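You operate a simulated robot arm through the tools that you are given. There is no shell and no other tool.

Carry out the task below with a simulated robot arm. There is one attempt and no reset: what you move stays moved.

JOB
Put things in order on the planning table top. At the end: the red spring cartridge stands on top of the brown cedar block; the green felt foot stands where the yellow bulb stood; the blue tie-up pin from the planning table top stands where the green felt foot stood; the yellow bulb is on the cream soap on its dish; whatever was shut is shut again. Leave all else as you found it, and nothing knocked over. Set down upright: yellow bulb.

It is judged by the outcome, as a careful person would: the job done as asked, and still so three seconds after it is handed in. It fails if anything else is knocked over, pushed out of place, dropped, spilled or broken.

ROBOT AND FRAMES
A 5-joint arm with a two-finger parallel gripper, fixed in place. Base frame: the origin is at the foot of the arm, x ahead of it, y to its left, z up; the work surface is at about z = 0. Readings come in m, rad, newtons and seconds.
With the tool pointing down near the work surface it reaches from about 0.26 to 0.6 m from the base axis. Its first joint turns from -1.152 to 1.152 rad. The tool tilts only in the upright plane through the base axis and itself; it spins freely about its own axis. Payload 1.57 kg.
The TCP is the grasp point between the finger pads, 0.03 m short of the fingertips. In the tool frame z runs along the fingers and y along their closing line. The gripper opens to 0.08 m. The fingers are 0.017 m wide and 0.012 m thick; the gripper's body (0.04 by 0.082 m) begins 0.08 m behind the TCP.
Orientation is that of the tool frame in the base frame, as a unit quaternion [w, x, y, z]. With the fingers straight down and closing along the base's y, the tool's x points along the base's -x, its y along +y and its z along -z.

CONTROLS
- The arm moves only by the tool jog_arm. Its argument "plan" is a list of rows, each an object of numbers (a shift or turn left out is 0, a gripper value left out holds the last): "wx", "wy", "wz": the turn, a rotation vector about the base's x, y, z in rad; "x", "y", "z": the shift along the base's x, y, z in cm; "hand": the gripper command, from -1 (shut) to 1 (fully open), values between in proportion. In form: [{"wx": .., "wy": .., "wz": .., "x": .., "y": .., "z": .., "hand": ..}, ...]. A call has 1 to 20 rows; each row is the pose to reach, as a shift and turn from the pose commanded when the call began. Each row takes 0.2 s and may step no farther than 0.05 m and 0.15 rad from the row before; otherwise, or with a gripper value out of range, the whole call is refused. A pose out of reach is approached as far as the arm can. The call stops where the force on the tool passes 40 N (or 10 N more than at its start, if that is more) or the arm is blocked; 0.2 s more then pass. The fingers move at their own pace (about 0.153 m/s each) and stop on an object; they squeeze with about 26 N. The grip force told is the motor's: it shows also when the fingers shut on nothing. Time passes only in rows, and 0.2 s behind the last, so rows that repeat a pose let the fingers close. It gives the time, the measured TCP pose, the force on the tool (base axes), the opening and the grip force at its end, in the units of the frame above (readings bear some noise), with the torque about the TCP (base axes, N m) and any sound that the robot's microphone picked up.
- Cameras (640 x 400 px; columns grow to the right, rows downward): "scene" is fixed at [0.0397, 0.3894, 0.5355]; the picture's right is [-0.76, -0.65, 0.00], its down [-0.31, 0.36, -0.88] and it looks along [0.57, -0.67, -0.47] (base axes); focal length 318 px, centre (320, 200). "wrist" rides on the gripper at [0.072, -0.007, -0.122] in the tool frame; the picture's right is [0.09, 1.00, 0.00], its down [-0.84, 0.08, -0.54] and it looks along [-0.54, 0.05, 0.84] (tool axes); focal length 238 px, centre (320, 200). There is no depth. A picture from a camera that has moved, and an enlarged one, comes with that camera's place and axes in the base frame and with its lens.
- capture(camera): a new picture of that camera. No time passes.
- enlarge(camera, box): a new picture of the part [left, top, right, bottom] of that camera's present view, enlarged. No time passes.
- finish_job(): hands the job in; it is judged then, once.

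Nothing tells you positions but the pictures and the camera data. Unless the task says otherwise, let go and move clear before handing in.

The tools are called as a command line: name --argument value ..., lists and objects as JSON in quotes. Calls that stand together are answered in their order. jog_arm: Moves the arm, as the interface text tells. Its arguments: {"type":"object","properties":{"plan":{"type":"array","items":{"type":"object","properties":{"wx":{"type":"number"},"wy":{"type":"number"},"wz":{"type":"number"},"x":{"type":"number"},"y":{"type":"number"},"z":{"type":"number"},"hand":{"type":"number"}}}}},"required":["plan"]} The other tools are called the same way: capture (camera) takes a picture; enlarge (camera, box) takes an enlarged picture of a part of a camera's view; finish_job () hands the job in.

At the start:

```text
clock: 0.0
tcp_pos: [0.3772, -0.0573, 0.328]
orientation: [0.0, 0.0, 1.0, 0.0]
ft_force: [-0.2, 0.4, -0.1]
moment: [-0.02, 0.03, -0.01]
width: 0.0798
gripper_force: 0.1
```

scene: 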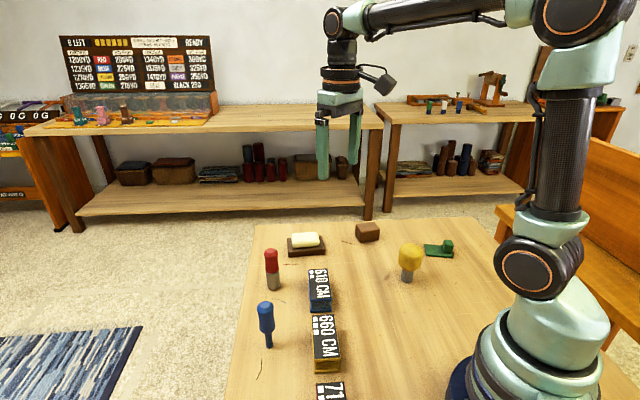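
wrist: 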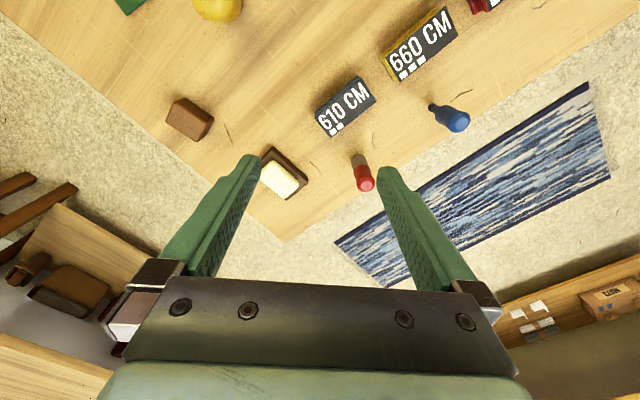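

I see a table with a red cartridge, blue pin, yellow bulb, green felt foot, brown block and soap on a dish, plus some number boxes. I'll look closer before moving.

enlarge --camera "scene" --box '[220, 210, 380, 310]'

enlarge --camera "scene" --box '[340, 210, 500, 310]'

enlarge --camera "scene" --box '[220, 290, 396, 400]'

enlarge --camera "wrist" --box '[100, 0, 420, 200]'

enlarge --camera "wrist" --box '[320, 0, 640, 200]'

```text
4.00 times, centred on (300, 260) of scene
camera zoom: at [0.0397, 0.3894, 0.5355], right [-0.76, -0.65, 0.0], down [-0.31, 0.36, -0.88], along [0.57, -0.67, -0.47], focal length 1274 px, centre (400, -40)
```

zoom: 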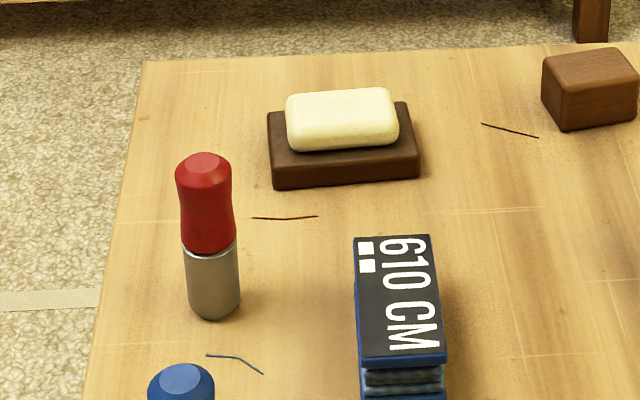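

```text
4.00 times, centred on (420, 260) of scene
camera zoom: at [0.0397, 0.3894, 0.5355], right [-0.76, -0.65, 0.0], down [-0.31, 0.36, -0.88], along [0.57, -0.67, -0.47], focal length 1274 px, centre (-80, -40)
```

zoom: 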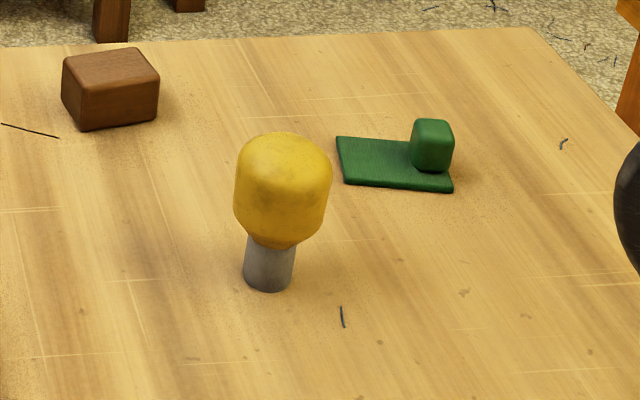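

```text
3.64 times, centred on (308, 345) of scene
camera zoom: at [0.0397, 0.3894, 0.5355], right [-0.76, -0.65, 0.0], down [-0.31, 0.36, -0.88], along [0.57, -0.67, -0.47], focal length 1158 px, centre (364, -327)
```

zoom: 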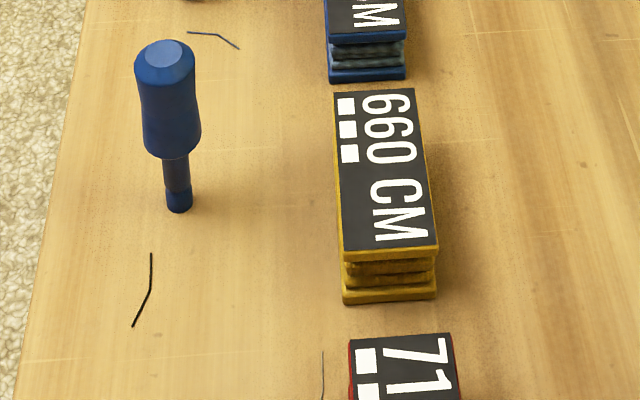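

```text
2.00 times, centred on (260, 100) of wrist
camera zoom: at [0.3039, -0.0624, 0.4489], right [-0.09, 1.0, 0.0], down [0.84, 0.08, 0.54], along [0.54, 0.05, -0.84], focal length 477 px, centre (440, 400)
```

zoom: 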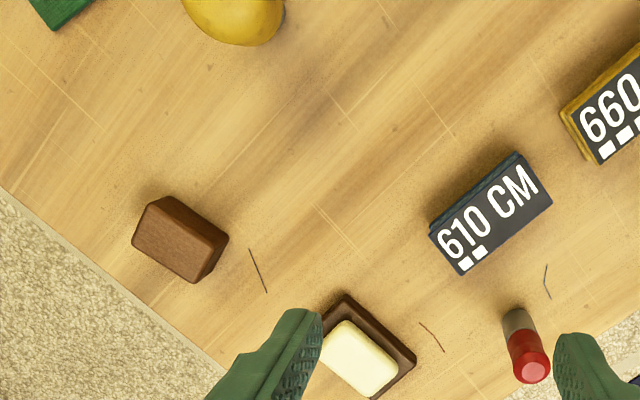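

```text
2.00 times, centred on (480, 100) of wrist
camera zoom: at [0.3039, -0.0624, 0.4489], right [-0.09, 1.0, 0.0], down [0.84, 0.08, 0.54], along [0.54, 0.05, -0.84], focal length 477 px, centre (0, 400)
```

zoom: 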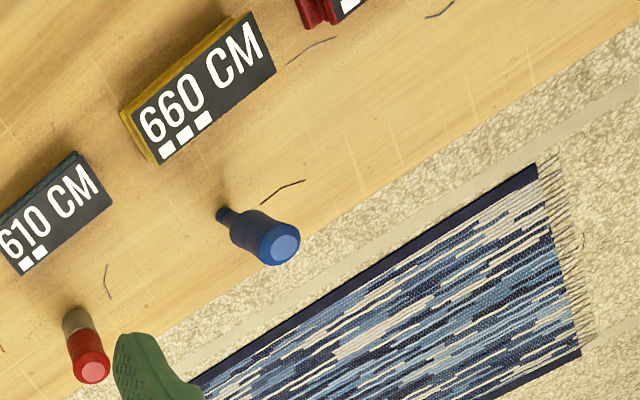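

The yellow bulb looks to be near (0.264, -0.202), the green foot near (0.25, -0.36), blue near (0.379, 0.141), red near (0.495, 0.03), the soap near (0.53, -0.13) and the block near (0.43, -0.28). I'll hover over the yellow bulb first to refine this with the wrist camera.

jog_arm --plan '[{"x": -2.5, "y": -3, "z": -1.5, "hand": 1}, {"x": -5, "y": -6, "z": -3, "hand": 1}, {"x": -7.5, "y": -9, "z": -4.5, "hand": 1}, {"x": -10, "y": -12, "z": -6, "hand": 1}, {"x": -11.3, "y": -14.5, "z": -7.5, "hand": 1}, {"x": -11.3, "y": -14.5, "z": -7.5, "hand": 1}]'

capture --camera "wrist"

capture --camera "scene"

```text
clock: 1.4
tcp_pos: [0.2633, -0.2023, 0.2513]
orientation: [0.0, 0.0, 1.0, 0.0]
ft_force: [-0.6, -0.3, 0.4]
moment: [0.0, -0.03, 0.0]
width: 0.08
gripper_force: 0.0
```

```text
taken
camera wrist: at [0.1902, -0.2075, 0.3737], right [-0.09, 1.0, 0.0], down [0.84, 0.08, 0.54], along [0.54, 0.05, -0.84], focal length 238 px, centre (320, 200)
```

wrist: 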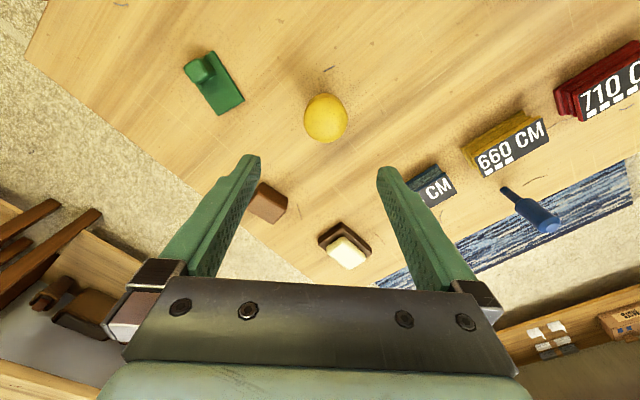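

```text
taken
```

scene: 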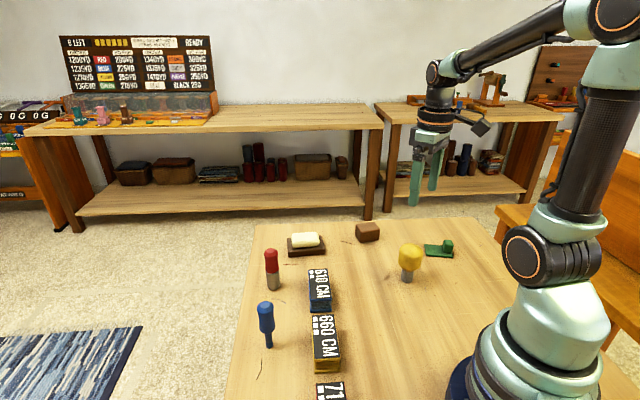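

The bulb sits almost under the gripper. I'll zoom in to get exact centres for the bulb, the green foot and the others.

enlarge --camera "wrist" --box '[160, 30, 384, 170]'

enlarge --camera "wrist" --box '[230, 170, 390, 270]'

enlarge --camera "scene" --box '[380, 230, 460, 290]'

enlarge --camera "scene" --box '[240, 215, 400, 315]'

```text
2.86 times, centred on (272, 100) of wrist
camera zoom: at [0.1902, -0.2075, 0.3737], right [-0.09, 1.0, 0.0], down [0.84, 0.08, 0.54], along [0.54, 0.05, -0.84], focal length 681 px, centre (457, 486)
```

zoom: 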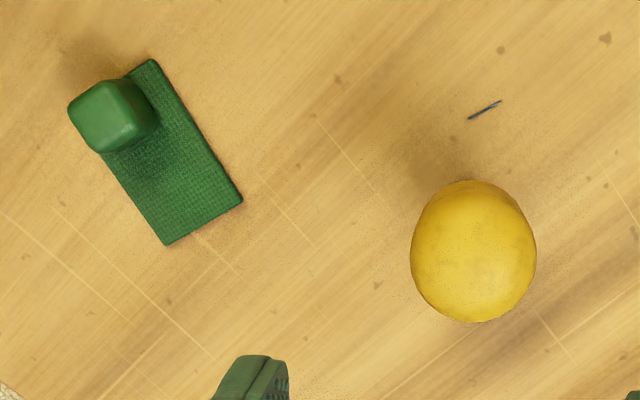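

```text
4.00 times, centred on (310, 220) of wrist
camera zoom: at [0.1902, -0.2075, 0.3737], right [-0.09, 1.0, 0.0], down [0.84, 0.08, 0.54], along [0.54, 0.05, -0.84], focal length 953 px, centre (360, 120)
```

zoom: 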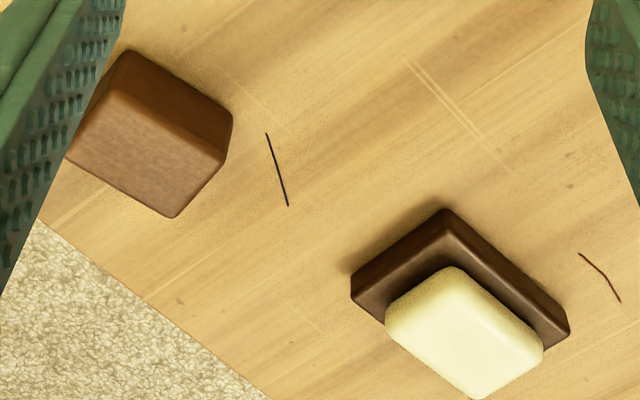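

```text
6.67 times, centred on (420, 260) of scene
camera zoom: at [0.0397, 0.3894, 0.5355], right [-0.76, -0.65, 0.0], down [-0.31, 0.36, -0.88], along [0.57, -0.67, -0.47], focal length 2124 px, centre (-347, -200)
```

zoom: 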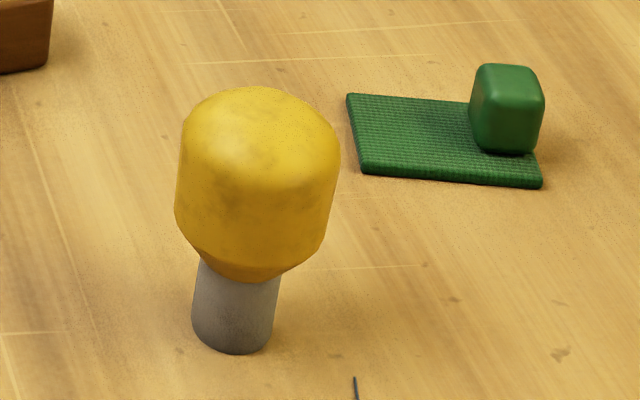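

```text
4.00 times, centred on (320, 265) of scene
camera zoom: at [0.0397, 0.3894, 0.5355], right [-0.76, -0.65, 0.0], down [-0.31, 0.36, -0.88], along [0.57, -0.67, -0.47], focal length 1274 px, centre (320, -60)
```

zoom: 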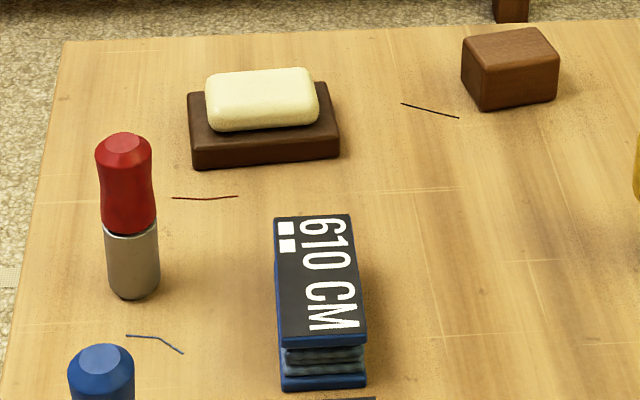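

The wrist and scene estimates differ by several millimetres in y, so I'll check the gripper itself in the scene view to see which one to trust.

enlarge --camera "scene" --box '[376, 110, 472, 220]'

enlarge --camera "wrist" --box '[200, 130, 440, 280]'

```text
3.64 times, centred on (424, 165) of scene
camera zoom: at [0.0397, 0.3894, 0.5355], right [-0.76, -0.65, 0.0], down [-0.31, 0.36, -0.88], along [0.57, -0.67, -0.47], focal length 1158 px, centre (-58, 327)
```

zoom: 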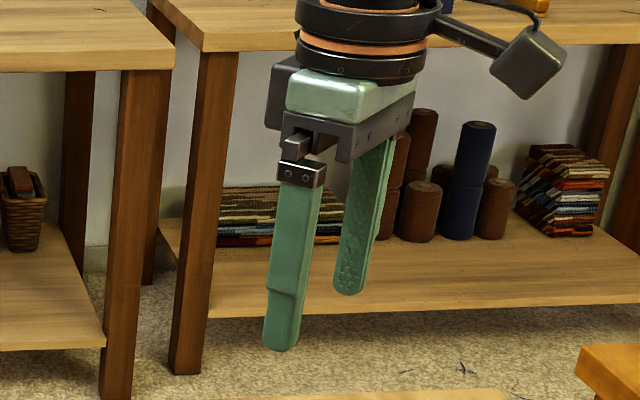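

```text
2.67 times, centred on (320, 205) of wrist
camera zoom: at [0.1902, -0.2075, 0.3737], right [-0.09, 1.0, 0.0], down [0.84, 0.08, 0.54], along [0.54, 0.05, -0.84], focal length 636 px, centre (320, 187)
```

zoom: 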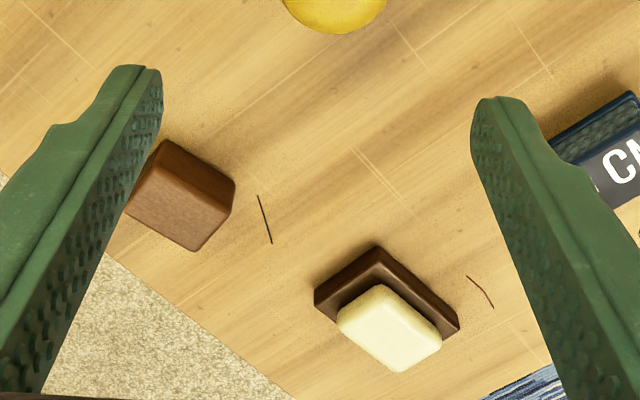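

The fingers line up well in the wrist camera, and the scene camera shows an offset of about 2 px. I'll survey the soap, block and other targets from above before grasping anything.

jog_arm --plan '[{"x": 4, "y": 1.2}, {"x": 8, "y": 2.4}, {"x": 12, "y": 3.6}, {"x": 16, "y": 4.8}, {"x": 20, "y": 6}, {"x": 23.6, "y": 7.2}, {"x": 23.6, "y": 7.2}]'

enlarge --camera "wrist" --box '[200, 50, 440, 200]'

capture --camera "wrist"

```text
clock: 3.0
tcp_pos: [0.499, -0.1299, 0.2509]
orientation: [0.0, 0.0, 1.0, 0.0]
ft_force: [-0.2, -0.4, 0.1]
moment: [0.01, -0.02, -0.02]
width: 0.08
gripper_force: 0.0
```

```text
2.67 times, centred on (320, 125) of wrist
camera zoom: at [0.4264, -0.1359, 0.3732], right [-0.09, 1.0, 0.0], down [0.84, 0.08, 0.54], along [0.54, 0.05, -0.84], focal length 636 px, centre (320, 400)
```

zoom: 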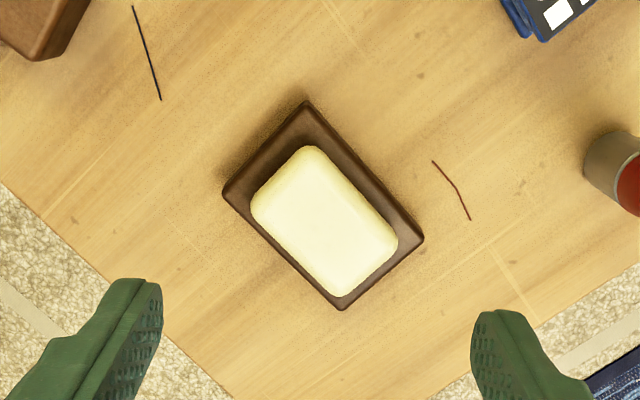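

```text
taken
camera wrist: at [0.4264, -0.1359, 0.3732], right [-0.09, 1.0, 0.0], down [0.84, 0.08, 0.54], along [0.54, 0.05, -0.84], focal length 238 px, centre (320, 200)
```

wrist: 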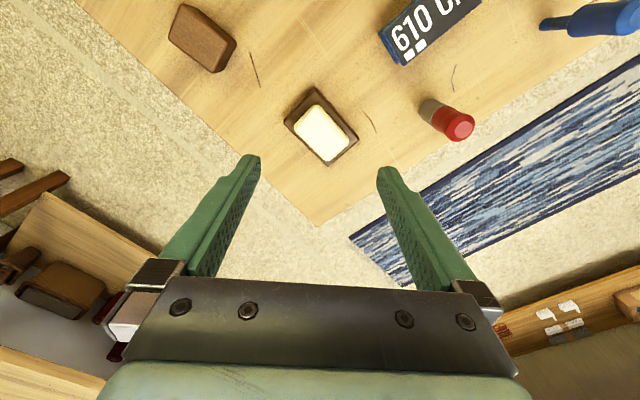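

The soap's top centre looks to be near (0.530, -0.124). Next I'll look down on the brown block.

jog_arm --plan '[{"x": -2, "y": -3}, {"x": -4, "y": -6}, {"x": -6, "y": -9}, {"x": -8, "y": -12}, {"x": -10, "y": -15}, {"x": -10, "y": -15}]'

enlarge --camera "wrist" --box '[200, 30, 440, 180]'

capture --camera "wrist"

```text
clock: 4.4
tcp_pos: [0.4011, -0.2795, 0.252]
orientation: [0.001, 0.0, 1.0, 0.001]
ft_force: [0.2, 0.5, 0.2]
moment: [-0.02, -0.03, 0.01]
width: 0.0799
gripper_force: 0.0
```

```text
2.67 times, centred on (320, 105) of wrist
camera zoom: at [0.3283, -0.2856, 0.3739], right [-0.09, 1.0, 0.0], down [0.84, 0.08, 0.54], along [0.54, 0.05, -0.84], focal length 636 px, centre (320, 453)
```

zoom: 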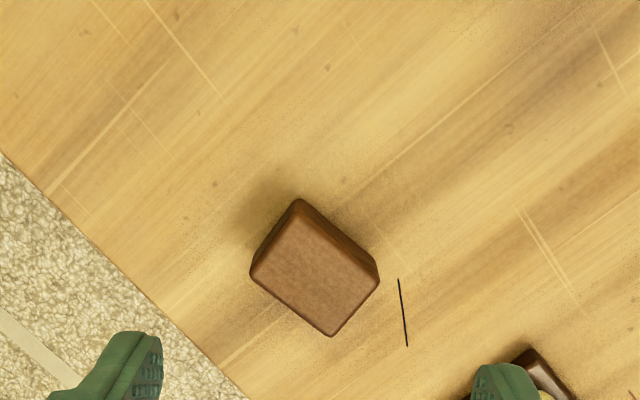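

```text
taken
camera wrist: at [0.3283, -0.2856, 0.3739], right [-0.09, 1.0, 0.0], down [0.84, 0.08, 0.54], along [0.54, 0.05, -0.84], focal length 238 px, centre (320, 200)
```

wrist: 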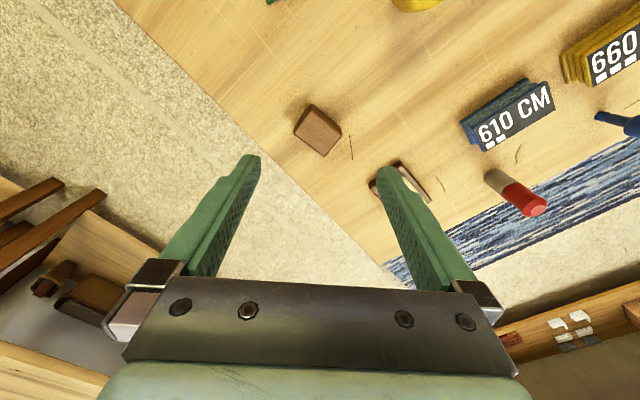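

The block's top centre looks to be near (0.4335, -0.279), at a height of about 0.037. Now I'll go back over the yellow bulb and lower partway to check alignment.

jog_arm --plan '[{"x": -3, "y": 2}, {"x": -6, "y": 4}, {"x": -9, "y": 6}, {"x": -12, "y": 8}, {"x": -13.5, "y": 8.5, "z": -2}, {"x": -13.5, "y": 8.5, "z": -5}, {"x": -13.5, "y": 8.5, "z": -8}, {"x": -13.5, "y": 8.5, "z": -9}, {"x": -13.5, "y": 8.5, "z": -9}]'

capture --camera "wrist"

enlarge --camera "scene" --box '[360, 160, 488, 290]'

```text
clock: 6.4
tcp_pos: [0.2661, -0.194, 0.1623]
orientation: [0.001, 0.0, 1.0, 0.0]
ft_force: [0.0, -0.1, -0.8]
moment: [0.03, 0.02, 0.07]
width: 0.0799
gripper_force: 0.0
```

```text
taken
camera wrist: at [0.1931, -0.2002, 0.284], right [-0.09, 1.0, 0.0], down [0.84, 0.08, 0.54], along [0.54, 0.05, -0.84], focal length 238 px, centre (320, 200)
```

wrist: 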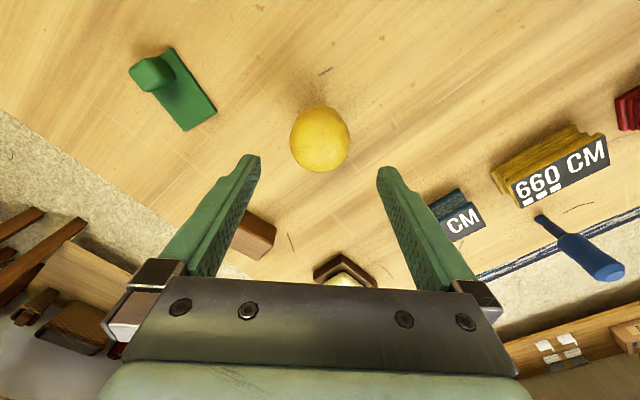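

```text
3.08 times, centred on (424, 225) of scene
camera zoom: at [0.0397, 0.3894, 0.5355], right [-0.76, -0.65, 0.0], down [-0.31, 0.36, -0.88], along [0.57, -0.67, -0.47], focal length 980 px, centre (0, 123)
```

zoom: 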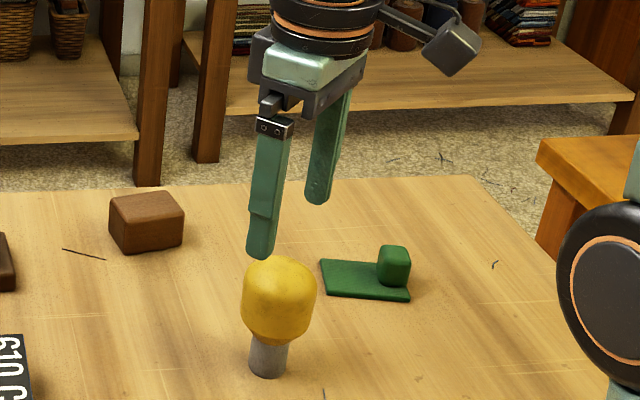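

The bulb is centred between the fingers at about (0.2645, -0.194). I'll descend to around its widest part, z about 0.067.

jog_arm --plan '[{"x": -0.15, "z": -2, "hand": 1}, {"x": -0.15, "z": -4}, {"x": -0.15, "z": -6}, {"x": -0.15, "z": -8}, {"x": -0.15, "z": -9.5}, {"x": -0.15, "z": -9.5}]'

capture --camera "wrist"

enlarge --camera "scene" --box '[360, 190, 488, 290]'

```text
clock: 7.8
tcp_pos: [0.2631, -0.1949, 0.0656]
orientation: [-0.001, -0.001, 1.0, 0.0]
ft_force: [-0.8, 1.0, -1.1]
moment: [-0.04, 0.0, 0.0]
width: 0.0802
gripper_force: 0.0
```

```text
taken
camera wrist: at [0.1909, -0.2003, 0.1889], right [-0.09, 1.0, 0.0], down [0.84, 0.08, 0.54], along [0.54, 0.05, -0.84], focal length 238 px, centre (320, 200)
```

wrist: 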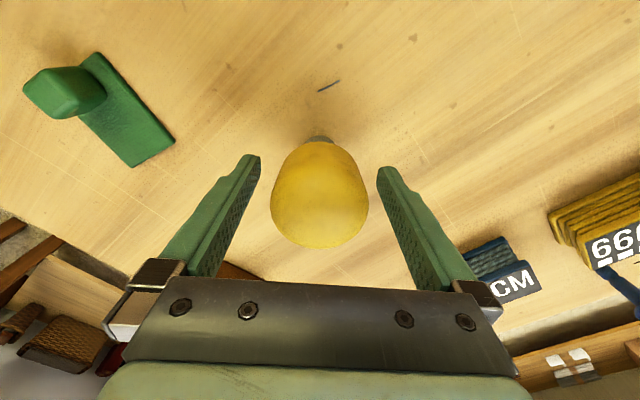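

```text
4.00 times, centred on (424, 240) of scene
camera zoom: at [0.0397, 0.3894, 0.5355], right [-0.76, -0.65, 0.0], down [-0.31, 0.36, -0.88], along [0.57, -0.67, -0.47], focal length 1274 px, centre (-96, 40)
```

zoom: 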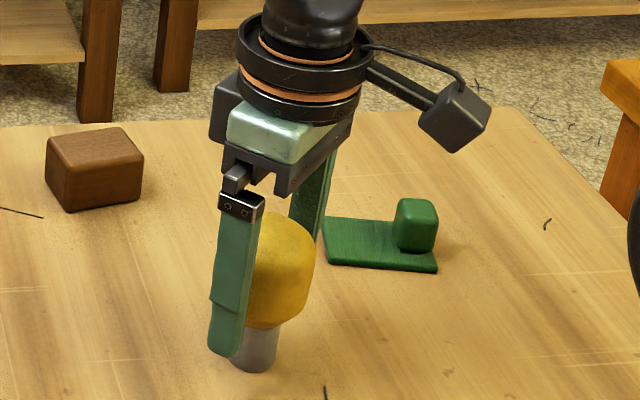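

The bulb is centred between the pads, so I'll close on it.

jog_arm --plan '[{"hand": -1}, {"hand": -1}, {"hand": -1}]'

capture --camera "wrist"

enlarge --camera "scene" --box '[360, 190, 488, 290]'

```text
clock: 8.6
tcp_pos: [0.2626, -0.1944, 0.0677]
orientation: [0.0, 0.0, 1.0, 0.0]
ft_force: [-0.4, -0.2, 0.8]
moment: [0.02, 0.02, -0.02]
width: 0.0525
gripper_force: 25.9
```

```text
taken
camera wrist: at [0.1909, -0.2003, 0.1891], right [-0.09, 1.0, 0.0], down [0.84, 0.08, 0.54], along [0.54, 0.05, -0.84], focal length 238 px, centre (320, 200)
```

wrist: 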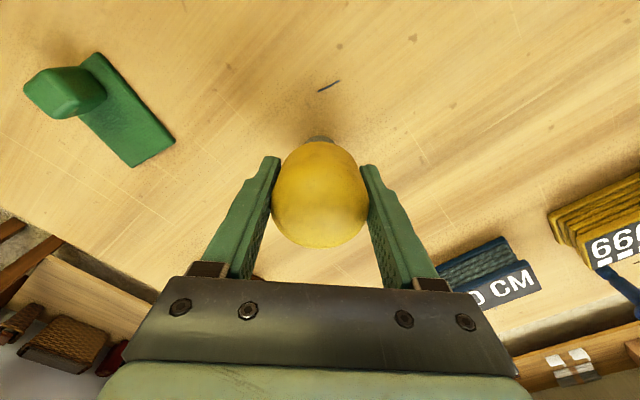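

```text
4.00 times, centred on (424, 240) of scene
camera zoom: at [0.0397, 0.3894, 0.5355], right [-0.76, -0.65, 0.0], down [-0.31, 0.36, -0.88], along [0.57, -0.67, -0.47], focal length 1274 px, centre (-96, 40)
```

zoom: 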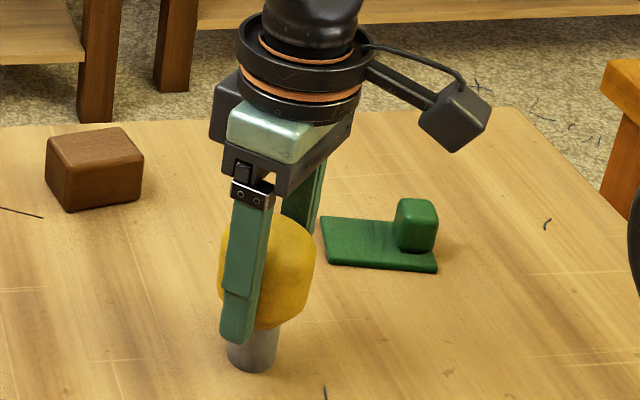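

The bulb is gripped at 5.25 cm width. I'll lift it straight up and check it hangs upright.

jog_arm --plan '[{"z": 1}, {"z": 3}, {"z": 6}, {"z": 9}, {"z": 12}, {"z": 14}, {"z": 14}]'

enlarge --camera "scene" --box '[360, 130, 488, 270]'

capture --camera "wrist"

```text
clock: 10.2
tcp_pos: [0.2648, -0.1948, 0.2076]
orientation: [0.0, 0.001, 1.0, 0.0]
ft_force: [0.4, 0.9, -0.5]
moment: [0.0, 0.0, -0.03]
width: 0.0525
gripper_force: 25.5
```

```text
2.86 times, centred on (424, 200) of scene
camera zoom: at [0.0397, 0.3895, 0.5355], right [-0.76, -0.65, 0.0], down [-0.31, 0.36, -0.88], along [0.57, -0.67, -0.47], focal length 910 px, centre (23, 200)
```

zoom: 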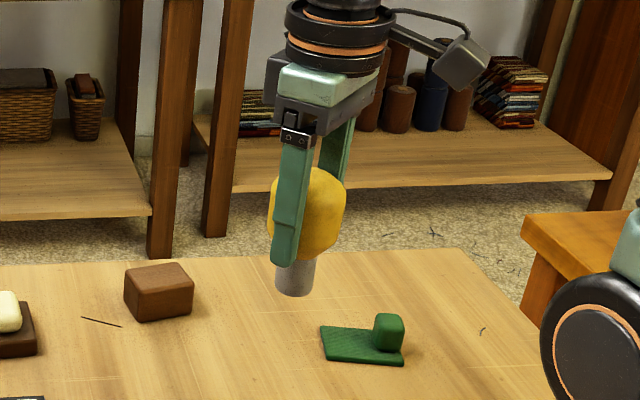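

```text
taken
camera wrist: at [0.1917, -0.201, 0.3298], right [-0.09, 1.0, 0.0], down [0.84, 0.08, 0.54], along [0.54, 0.05, -0.84], focal length 238 px, centre (320, 200)
```

wrist: 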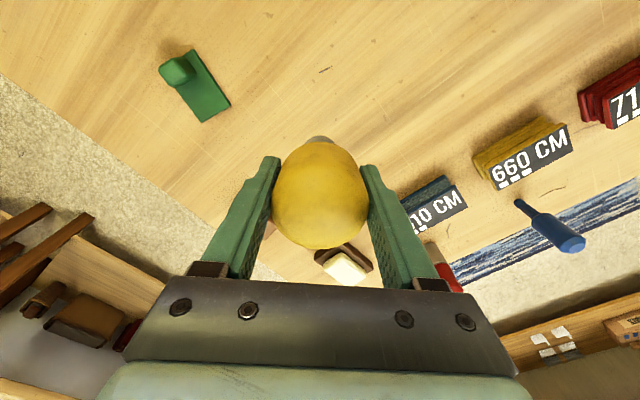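

The bulb is held upright. I'll move it over the soap at (0.5305, -0.124), keeping it high.

jog_arm --plan '[{"x": 4, "y": 1.1}, {"x": 8, "y": 2.2}, {"x": 12, "y": 3.3}, {"x": 16, "y": 4.4}, {"x": 20, "y": 5.5}, {"x": 23.5, "y": 6.4}, {"x": 26.6, "y": 7.1}, {"x": 26.6, "y": 7.1, "z": -3}, {"x": 26.6, "y": 7.1, "z": -6}, {"x": 26.6, "y": 7.1, "z": -7}, {"x": 26.6, "y": 7.1, "z": -7}]'

enlarge --camera "scene" --box '[250, 150, 378, 260]'

capture --camera "wrist"

```text
clock: 12.6
tcp_pos: [0.5294, -0.1218, 0.1384]
orientation: [0.0, 0.0, 1.0, 0.0]
ft_force: [0.4, -0.6, -1.6]
moment: [-0.01, 0.0, 0.01]
width: 0.0525
gripper_force: 26.1
```

```text
3.64 times, centred on (314, 205) of scene
camera zoom: at [0.0397, 0.3894, 0.5355], right [-0.76, -0.65, 0.0], down [-0.31, 0.36, -0.88], along [0.57, -0.67, -0.47], focal length 1158 px, centre (342, 182)
```

zoom: 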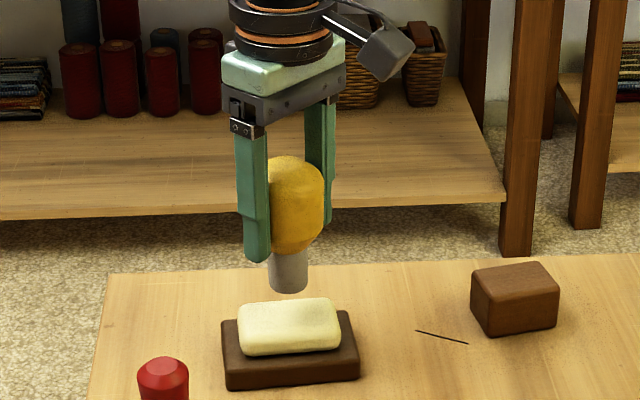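

```text
taken
camera wrist: at [0.4572, -0.1288, 0.2587], right [-0.09, 1.0, 0.0], down [0.84, 0.08, 0.54], along [0.54, 0.05, -0.84], focal length 238 px, centre (320, 200)
```

wrist: 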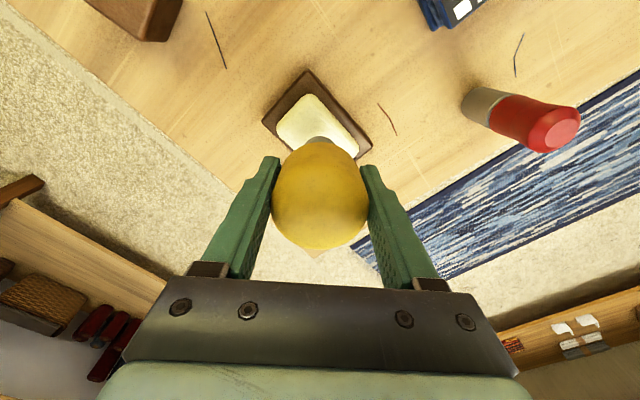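

The bulb's foot is centred over the soap in both views. I'll lower it in small steps and watch the force.

jog_arm --plan '[{"z": -0.7}, {"z": -1.4}, {"z": -2.0}, {"z": -2.3}, {"z": -2.3}]'

enlarge --camera "scene" --box '[250, 170, 378, 260]'

```text
clock: 13.8
tcp_pos: [0.5301, -0.1245, 0.1135]
orientation: [0.0, 0.001, 1.0, -0.001]
ft_force: [-1.1, -0.6, -1.1]
moment: [-0.03, 0.0, 0.0]
width: 0.0524
gripper_force: 26.0
```

```text
4.44 times, centred on (314, 215) of scene
camera zoom: at [0.0397, 0.3894, 0.5355], right [-0.76, -0.65, 0.0], down [-0.31, 0.36, -0.88], along [0.57, -0.67, -0.47], focal length 1416 px, centre (347, 133)
```

zoom: 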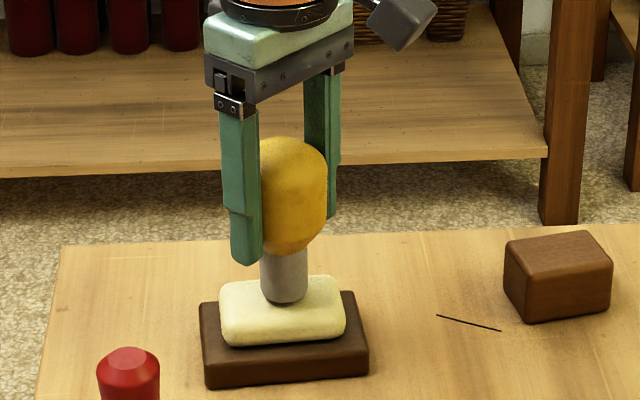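

jog_arm --plan '[{"z": -0.2}, {"z": -0.4}, {"z": -0.4}]'

enlarge --camera "scene" --box '[260, 200, 340, 260]'

```text
clock: 14.6
tcp_pos: [0.53, -0.1236, 0.1107]
orientation: [0.0, 0.0, 1.0, 0.001]
ft_force: [-0.4, -1.2, -1.6]
moment: [0.0, 0.03, -0.01]
width: 0.0525
gripper_force: 25.9
```

```text
6.67 times, centred on (300, 230) of scene
camera zoom: at [0.0397, 0.3894, 0.5355], right [-0.76, -0.65, 0.0], down [-0.31, 0.36, -0.88], along [0.57, -0.67, -0.47], focal length 2124 px, centre (453, 0)
```

zoom: 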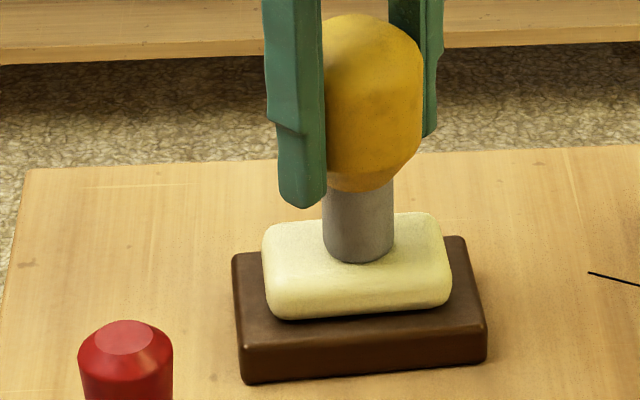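

jog_arm --plan '[{"z": -0.15}, {"z": -0.3}, {"z": -0.3}]'

```text
clock: 15.4
tcp_pos: [0.5309, -0.1233, 0.1093]
orientation: [0.001, 0.0, 1.0, 0.0]
ft_force: [-5.2, 1.7, 19.1]
moment: [0.11, 0.36, -0.07]
width: 0.0527
gripper_force: 25.7
```

The foot has touched the soap. I'll ease up slightly to relieve the press before releasing.

jog_arm --plan '[{"z": 0.1}, {"z": 0.15}, {"z": 0.15}]'

enlarge --camera "scene" --box '[260, 180, 356, 260]'

capture --camera "wrist"

```text
clock: 16.2
tcp_pos: [0.5313, -0.1238, 0.1081]
orientation: [0.002, 0.0, 1.0, -0.001]
ft_force: [3.4, -1.9, 9.5]
moment: [-0.11, -0.26, 0.01]
width: 0.0523
gripper_force: 26.8
```

```text
5.00 times, centred on (308, 220) of scene
camera zoom: at [0.0396, 0.3895, 0.5355], right [-0.76, -0.65, 0.0], down [-0.31, 0.36, -0.88], along [0.57, -0.67, -0.47], focal length 1593 px, centre (380, 100)
```

zoom: 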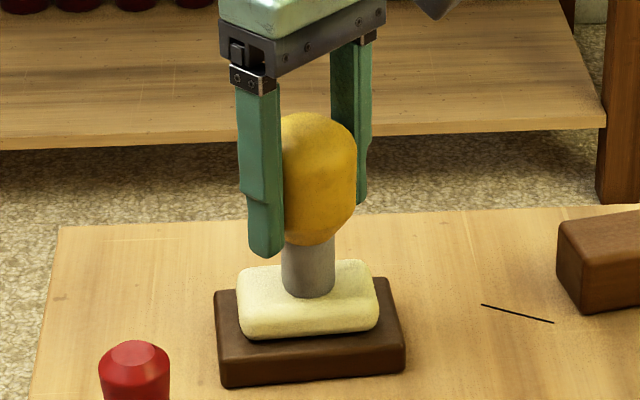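

```text
taken
camera wrist: at [0.4569, -0.1292, 0.2303], right [-0.09, 1.0, 0.0], down [0.84, 0.08, 0.54], along [0.54, 0.05, -0.84], focal length 238 px, centre (320, 200)
```

wrist: 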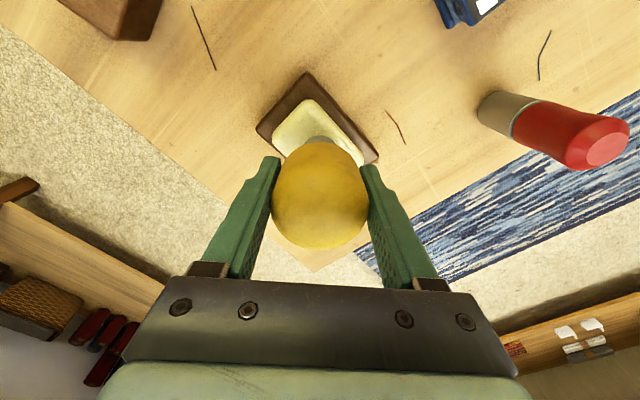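

enlarge --camera "scene" --box '[288, 222, 352, 262]'

enlarge --camera "wrist" --box '[240, 60, 400, 160]'

jog_arm --plan '[{"z": 0}]'

```text
10.00 times, centred on (320, 242) of scene
camera zoom: at [0.0396, 0.3895, 0.5355], right [-0.76, -0.65, 0.0], down [-0.31, 0.36, -0.88], along [0.57, -0.67, -0.47], focal length 3185 px, centre (320, -220)
```

zoom: 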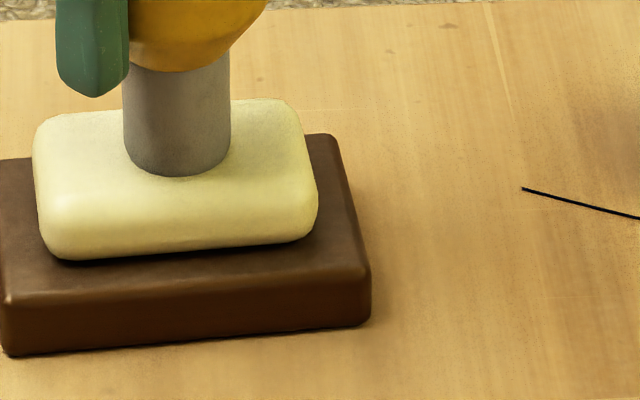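

```text
4.00 times, centred on (320, 110) of wrist
camera zoom: at [0.4569, -0.1292, 0.2303], right [-0.09, 1.0, 0.0], down [0.84, 0.08, 0.54], along [0.54, 0.05, -0.84], focal length 953 px, centre (320, 560)
```

zoom: 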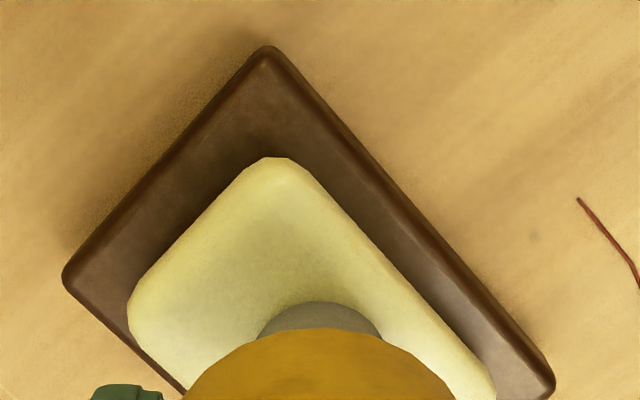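

```text
clock: 16.6
tcp_pos: [0.5304, -0.122, 0.108]
orientation: [0.001, 0.0, 1.0, 0.0]
ft_force: [4.7, -1.4, 9.8]
moment: [-0.08, -0.3, -0.03]
width: 0.0526
gripper_force: 26.0
```

The foot is touching but sits a few millimetres behind the soap's centre. I'll lift slightly, shift by (-3, +2) mm and set it down again.

jog_arm --plan '[{"z": 0.3}, {"z": 0.6}, {"x": -0.3, "y": 0.2, "z": 0.6}, {"x": -0.3, "y": 0.2, "z": 0.3}, {"x": -0.3, "y": 0.2, "z": 0.2}, {"x": -0.3, "y": 0.2, "z": 0.2}]'

enlarge --camera "scene" --box '[278, 212, 342, 262]'

enlarge --camera "wrist" --box '[240, 60, 400, 160]'

```text
clock: 18.0
tcp_pos: [0.5261, -0.1212, 0.1116]
orientation: [0.0, 0.0, 1.0, 0.0]
ft_force: [0.0, -0.3, -1.4]
moment: [-0.01, 0.0, 0.01]
width: 0.0524
gripper_force: 25.9
```

```text
8.00 times, centred on (310, 237) of scene
camera zoom: at [0.0397, 0.3894, 0.5355], right [-0.76, -0.65, 0.0], down [-0.31, 0.36, -0.88], along [0.57, -0.67, -0.47], focal length 2548 px, centre (400, -96)
```

zoom: 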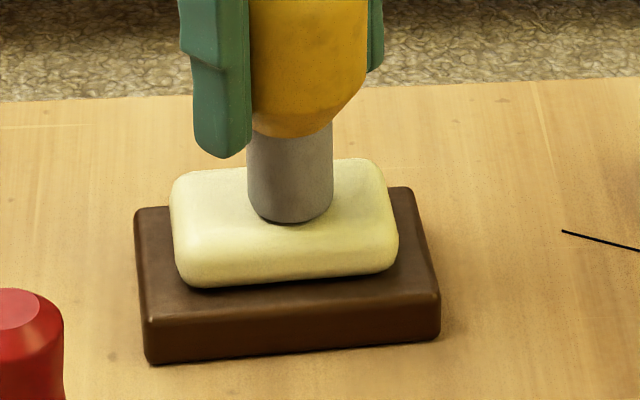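

```text
4.00 times, centred on (320, 110) of wrist
camera zoom: at [0.4538, -0.1279, 0.2323], right [-0.09, 1.0, 0.0], down [0.84, 0.08, 0.54], along [0.54, 0.05, -0.84], focal length 953 px, centre (320, 560)
```

zoom: 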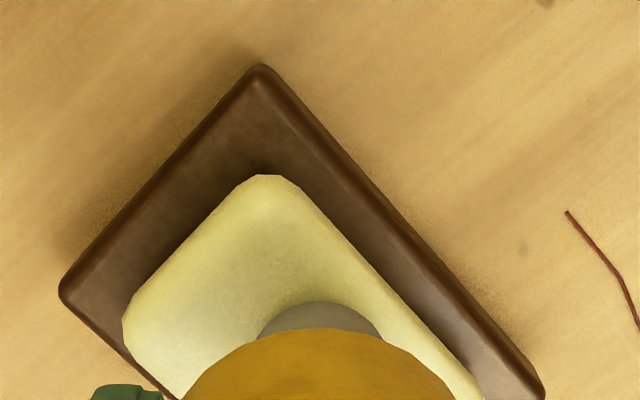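

Centred now. Lowering the last few millimetres.

jog_arm --plan '[{"z": -0.1}, {"z": -0.2}, {"z": -0.25}, {"z": -0.25}]'

```text
clock: 19.0
tcp_pos: [0.5283, -0.1236, 0.1084]
orientation: [0.0, 0.0, 1.0, 0.0]
ft_force: [-2.2, -0.1, 4.8]
moment: [0.0, 0.04, 0.02]
width: 0.0525
gripper_force: 25.9
```

Light contact at about 5 N. I'll release gradually.

jog_arm --plan '[{"hand": 0.3}, {"hand": 0.36}, {"hand": 0.42}, {"hand": 0.55}, {"hand": 0.75}, {"hand": 1}, {"hand": 1}]'

enlarge --camera "scene" --box '[260, 180, 356, 260]'

capture --camera "wrist"

```text
clock: 20.6
tcp_pos: [0.5266, -0.1212, 0.1087]
orientation: [0.0, 0.0, 1.0, -0.001]
ft_force: [-0.2, 0.6, -0.1]
moment: [-0.01, -0.03, -0.02]
width: 0.0801
gripper_force: 0.0
```

```text
5.00 times, centred on (308, 220) of scene
camera zoom: at [0.0397, 0.3894, 0.5355], right [-0.76, -0.65, 0.0], down [-0.31, 0.36, -0.88], along [0.57, -0.67, -0.47], focal length 1593 px, centre (380, 100)
```

zoom: 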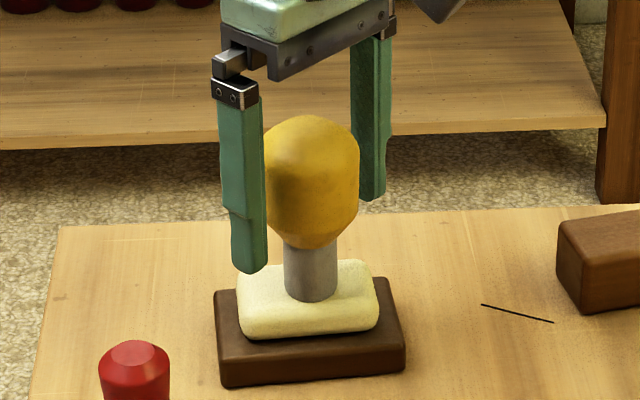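

```text
taken
camera wrist: at [0.454, -0.1276, 0.23], right [-0.09, 1.0, 0.0], down [0.84, 0.08, 0.54], along [0.54, 0.05, -0.84], focal length 238 px, centre (320, 200)
```

wrist: 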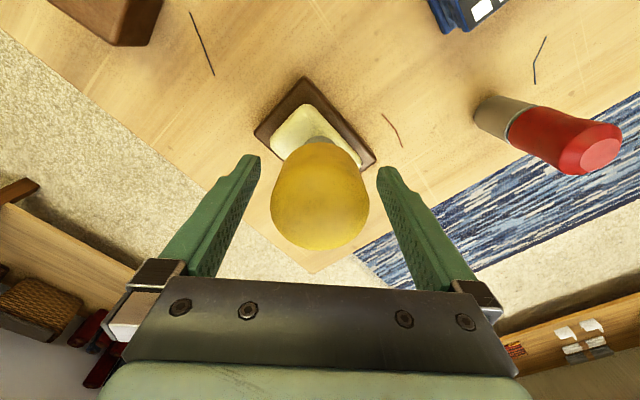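

The bulb stands on the soap. I'll rise clear and move over to the green foot, turning the tool to line up with it.

jog_arm --plan '[{"z": 2}, {"z": 5}, {"z": 9}, {"z": 13}, {"z": 14}, {"x": -3.6, "y": -2.8, "z": 14, "wz": -0.125}, {"x": -7.2, "y": -5.6, "z": 14, "wz": -0.25}, {"x": -10.8, "y": -8.4, "z": 14, "wz": -0.375}, {"x": -14.4, "y": -11.2, "z": 14, "wz": -0.5}, {"x": -18, "y": -14, "z": 14, "wz": -0.625}, {"x": -21.6, "y": -16.8, "z": 14, "wz": -0.75}, {"x": -25.2, "y": -19.6, "z": 14, "wz": -0.875}, {"x": -28.7, "y": -22.4, "z": 14, "wz": -1.0}, {"x": -28.7, "y": -22.4, "z": 14, "wz": -1.0}]'

capture --camera "wrist"

capture --camera "scene"

```text
clock: 23.6
tcp_pos: [0.2369, -0.3475, 0.2502]
orientation: [0.0, 0.481, 0.877, 0.0]
ft_force: [0.6, 0.6, 0.3]
moment: [0.02, 0.0, 0.05]
width: 0.0799
gripper_force: 0.1
```

```text
taken
camera wrist: at [0.1927, -0.29, 0.3715], right [0.79, 0.61, 0.0], down [0.52, -0.66, 0.54], along [0.33, -0.43, -0.84], focal length 238 px, centre (320, 200)
```

wrist: 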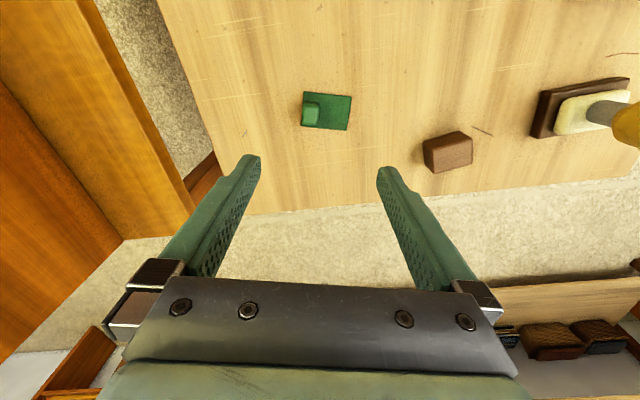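

```text
taken
```

scene: 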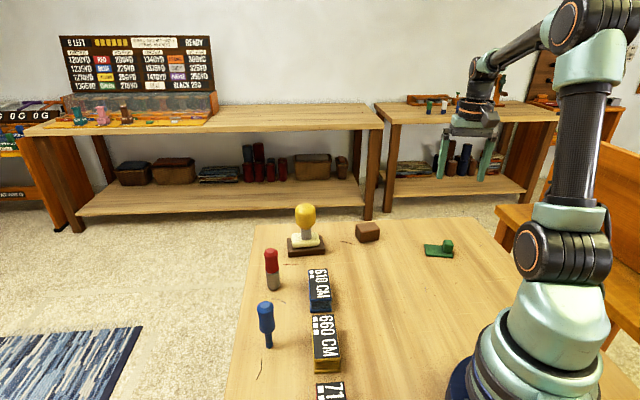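

The bulb is standing on the soap. I'll zoom in on the green foot from above.

enlarge --camera "wrist" --box '[264, 70, 392, 150]'

enlarge --camera "scene" --box '[412, 230, 468, 265]'

```text
5.00 times, centred on (328, 110) of wrist
camera zoom: at [0.1927, -0.29, 0.3715], right [0.79, 0.61, 0.0], down [0.52, -0.66, 0.54], along [0.33, -0.43, -0.84], focal length 1192 px, centre (280, 650)
```

zoom: 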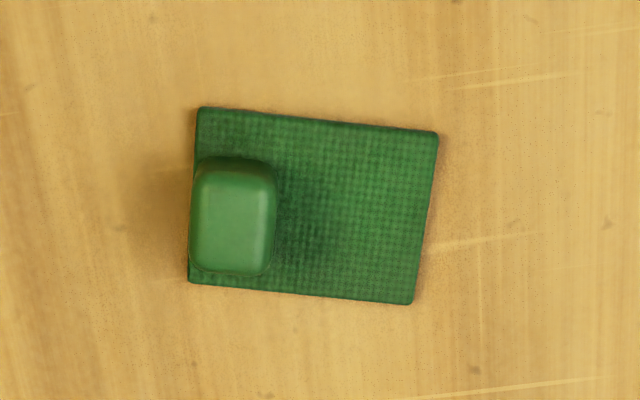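

```text
11.43 times, centred on (440, 248) of scene
camera zoom: at [0.0397, 0.3894, 0.5355], right [-0.76, -0.65, 0.0], down [-0.31, 0.36, -0.88], along [0.57, -0.67, -0.47], focal length 3640 px, centre (-1051, -343)
```

zoom: 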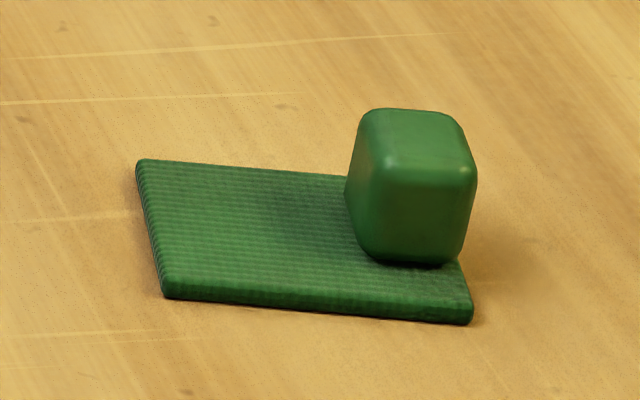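

The green foot's pad centre is near (0.249, -0.3487). Its block is near (0.230, -0.3594), about 2.4 cm wide along the closing direction. I'll centre over the block and descend partway.

jog_arm --plan '[{"x": -0.35, "y": -0.6, "z": -3}, {"x": -0.7, "y": -1.15, "z": -6}, {"x": -0.7, "y": -1.15, "z": -10}, {"x": -0.7, "y": -1.15, "z": -13}, {"x": -0.7, "y": -1.15, "z": -13}, {"x": -0.7, "y": -1.15, "z": -13}]'

capture --camera "wrist"

enlarge --camera "scene" --box '[396, 180, 492, 270]'

```text
clock: 25.0
tcp_pos: [0.2328, -0.3581, 0.1176]
orientation: [0.0, 0.479, 0.878, 0.0]
ft_force: [0.4, -0.1, -0.1]
moment: [0.0, 0.04, -0.03]
width: 0.08
gripper_force: 0.1
```

```text
taken
camera wrist: at [0.1873, -0.3005, 0.2407], right [0.79, 0.62, 0.0], down [0.52, -0.66, 0.54], along [0.33, -0.43, -0.84], focal length 238 px, centre (320, 200)
```

wrist: 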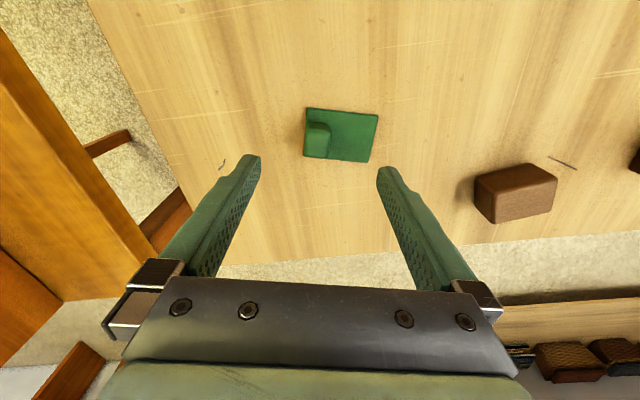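

```text
4.44 times, centred on (444, 225) of scene
camera zoom: at [0.0397, 0.3894, 0.5355], right [-0.76, -0.65, 0.0], down [-0.31, 0.36, -0.88], along [0.57, -0.67, -0.47], focal length 1416 px, centre (-231, 89)
```

zoom: 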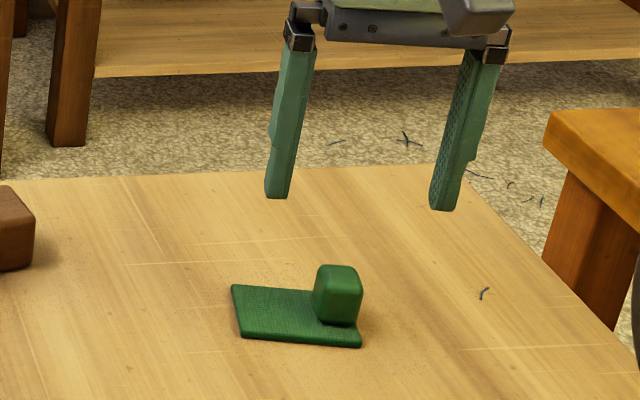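

enlarge --camera "wrist" --box '[288, 95, 384, 170]'

```text
5.33 times, centred on (336, 132) of wrist
camera zoom: at [0.1873, -0.3005, 0.2407], right [0.79, 0.62, 0.0], down [0.52, -0.66, 0.54], along [0.33, -0.43, -0.84], focal length 1271 px, centre (235, 560)
```

zoom: 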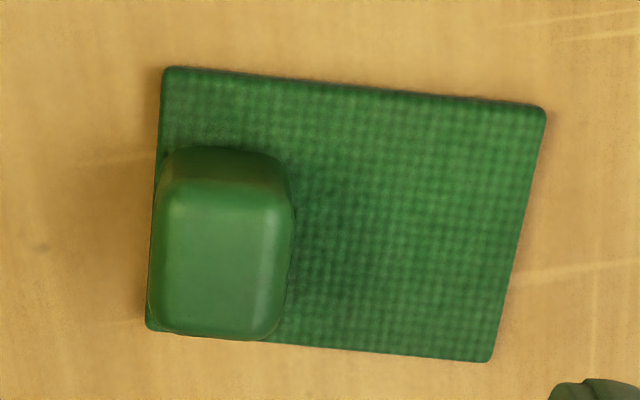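

The block is within about 1 mm of centre. I'll descend so the fingertips stay just above the pad, then close.

jog_arm --plan '[{"x": -0.1, "y": -0.08, "z": -2}, {"x": -0.1, "y": -0.08, "z": -4}, {"x": -0.1, "y": -0.08, "z": -6}, {"x": -0.1, "y": -0.08, "z": -7}, {"x": -0.1, "y": -0.08, "z": -7.5}, {"x": -0.1, "y": -0.08, "z": -7.5}]'

enlarge --camera "scene" --box '[396, 190, 492, 270]'

capture --camera "wrist"

```text
clock: 26.4
tcp_pos: [0.2313, -0.3587, 0.0443]
orientation: [0.001, 0.479, 0.878, 0.0]
ft_force: [0.8, 0.0, 0.1]
moment: [0.01, 0.0, -0.01]
width: 0.08
gripper_force: 0.2
```

```text
5.00 times, centred on (444, 230) of scene
camera zoom: at [0.0397, 0.3894, 0.5355], right [-0.76, -0.65, 0.0], down [-0.31, 0.36, -0.88], along [0.57, -0.67, -0.47], focal length 1593 px, centre (-300, 50)
```

zoom: 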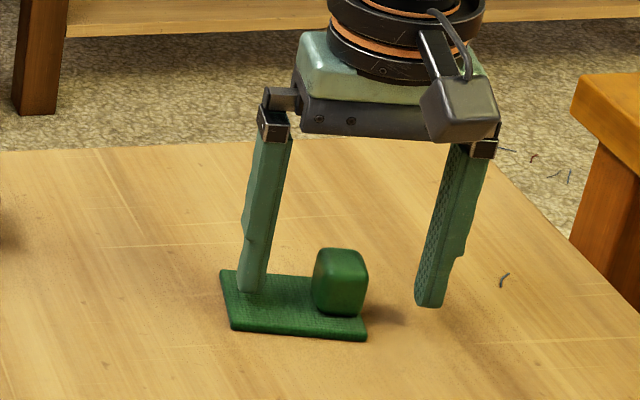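

```text
taken
camera wrist: at [0.1859, -0.3008, 0.165], right [0.79, 0.62, 0.0], down [0.52, -0.66, 0.54], along [0.33, -0.43, -0.84], focal length 238 px, centre (320, 200)
```

wrist: 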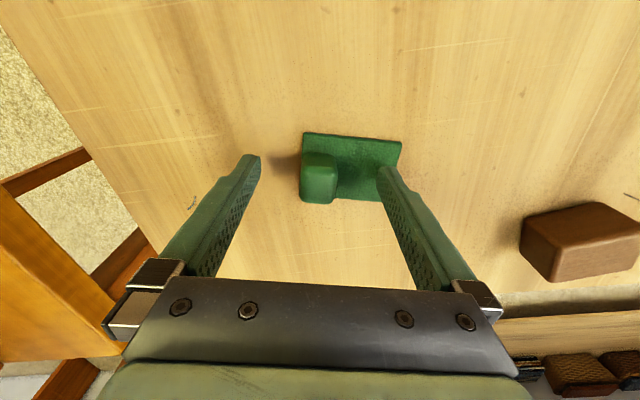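

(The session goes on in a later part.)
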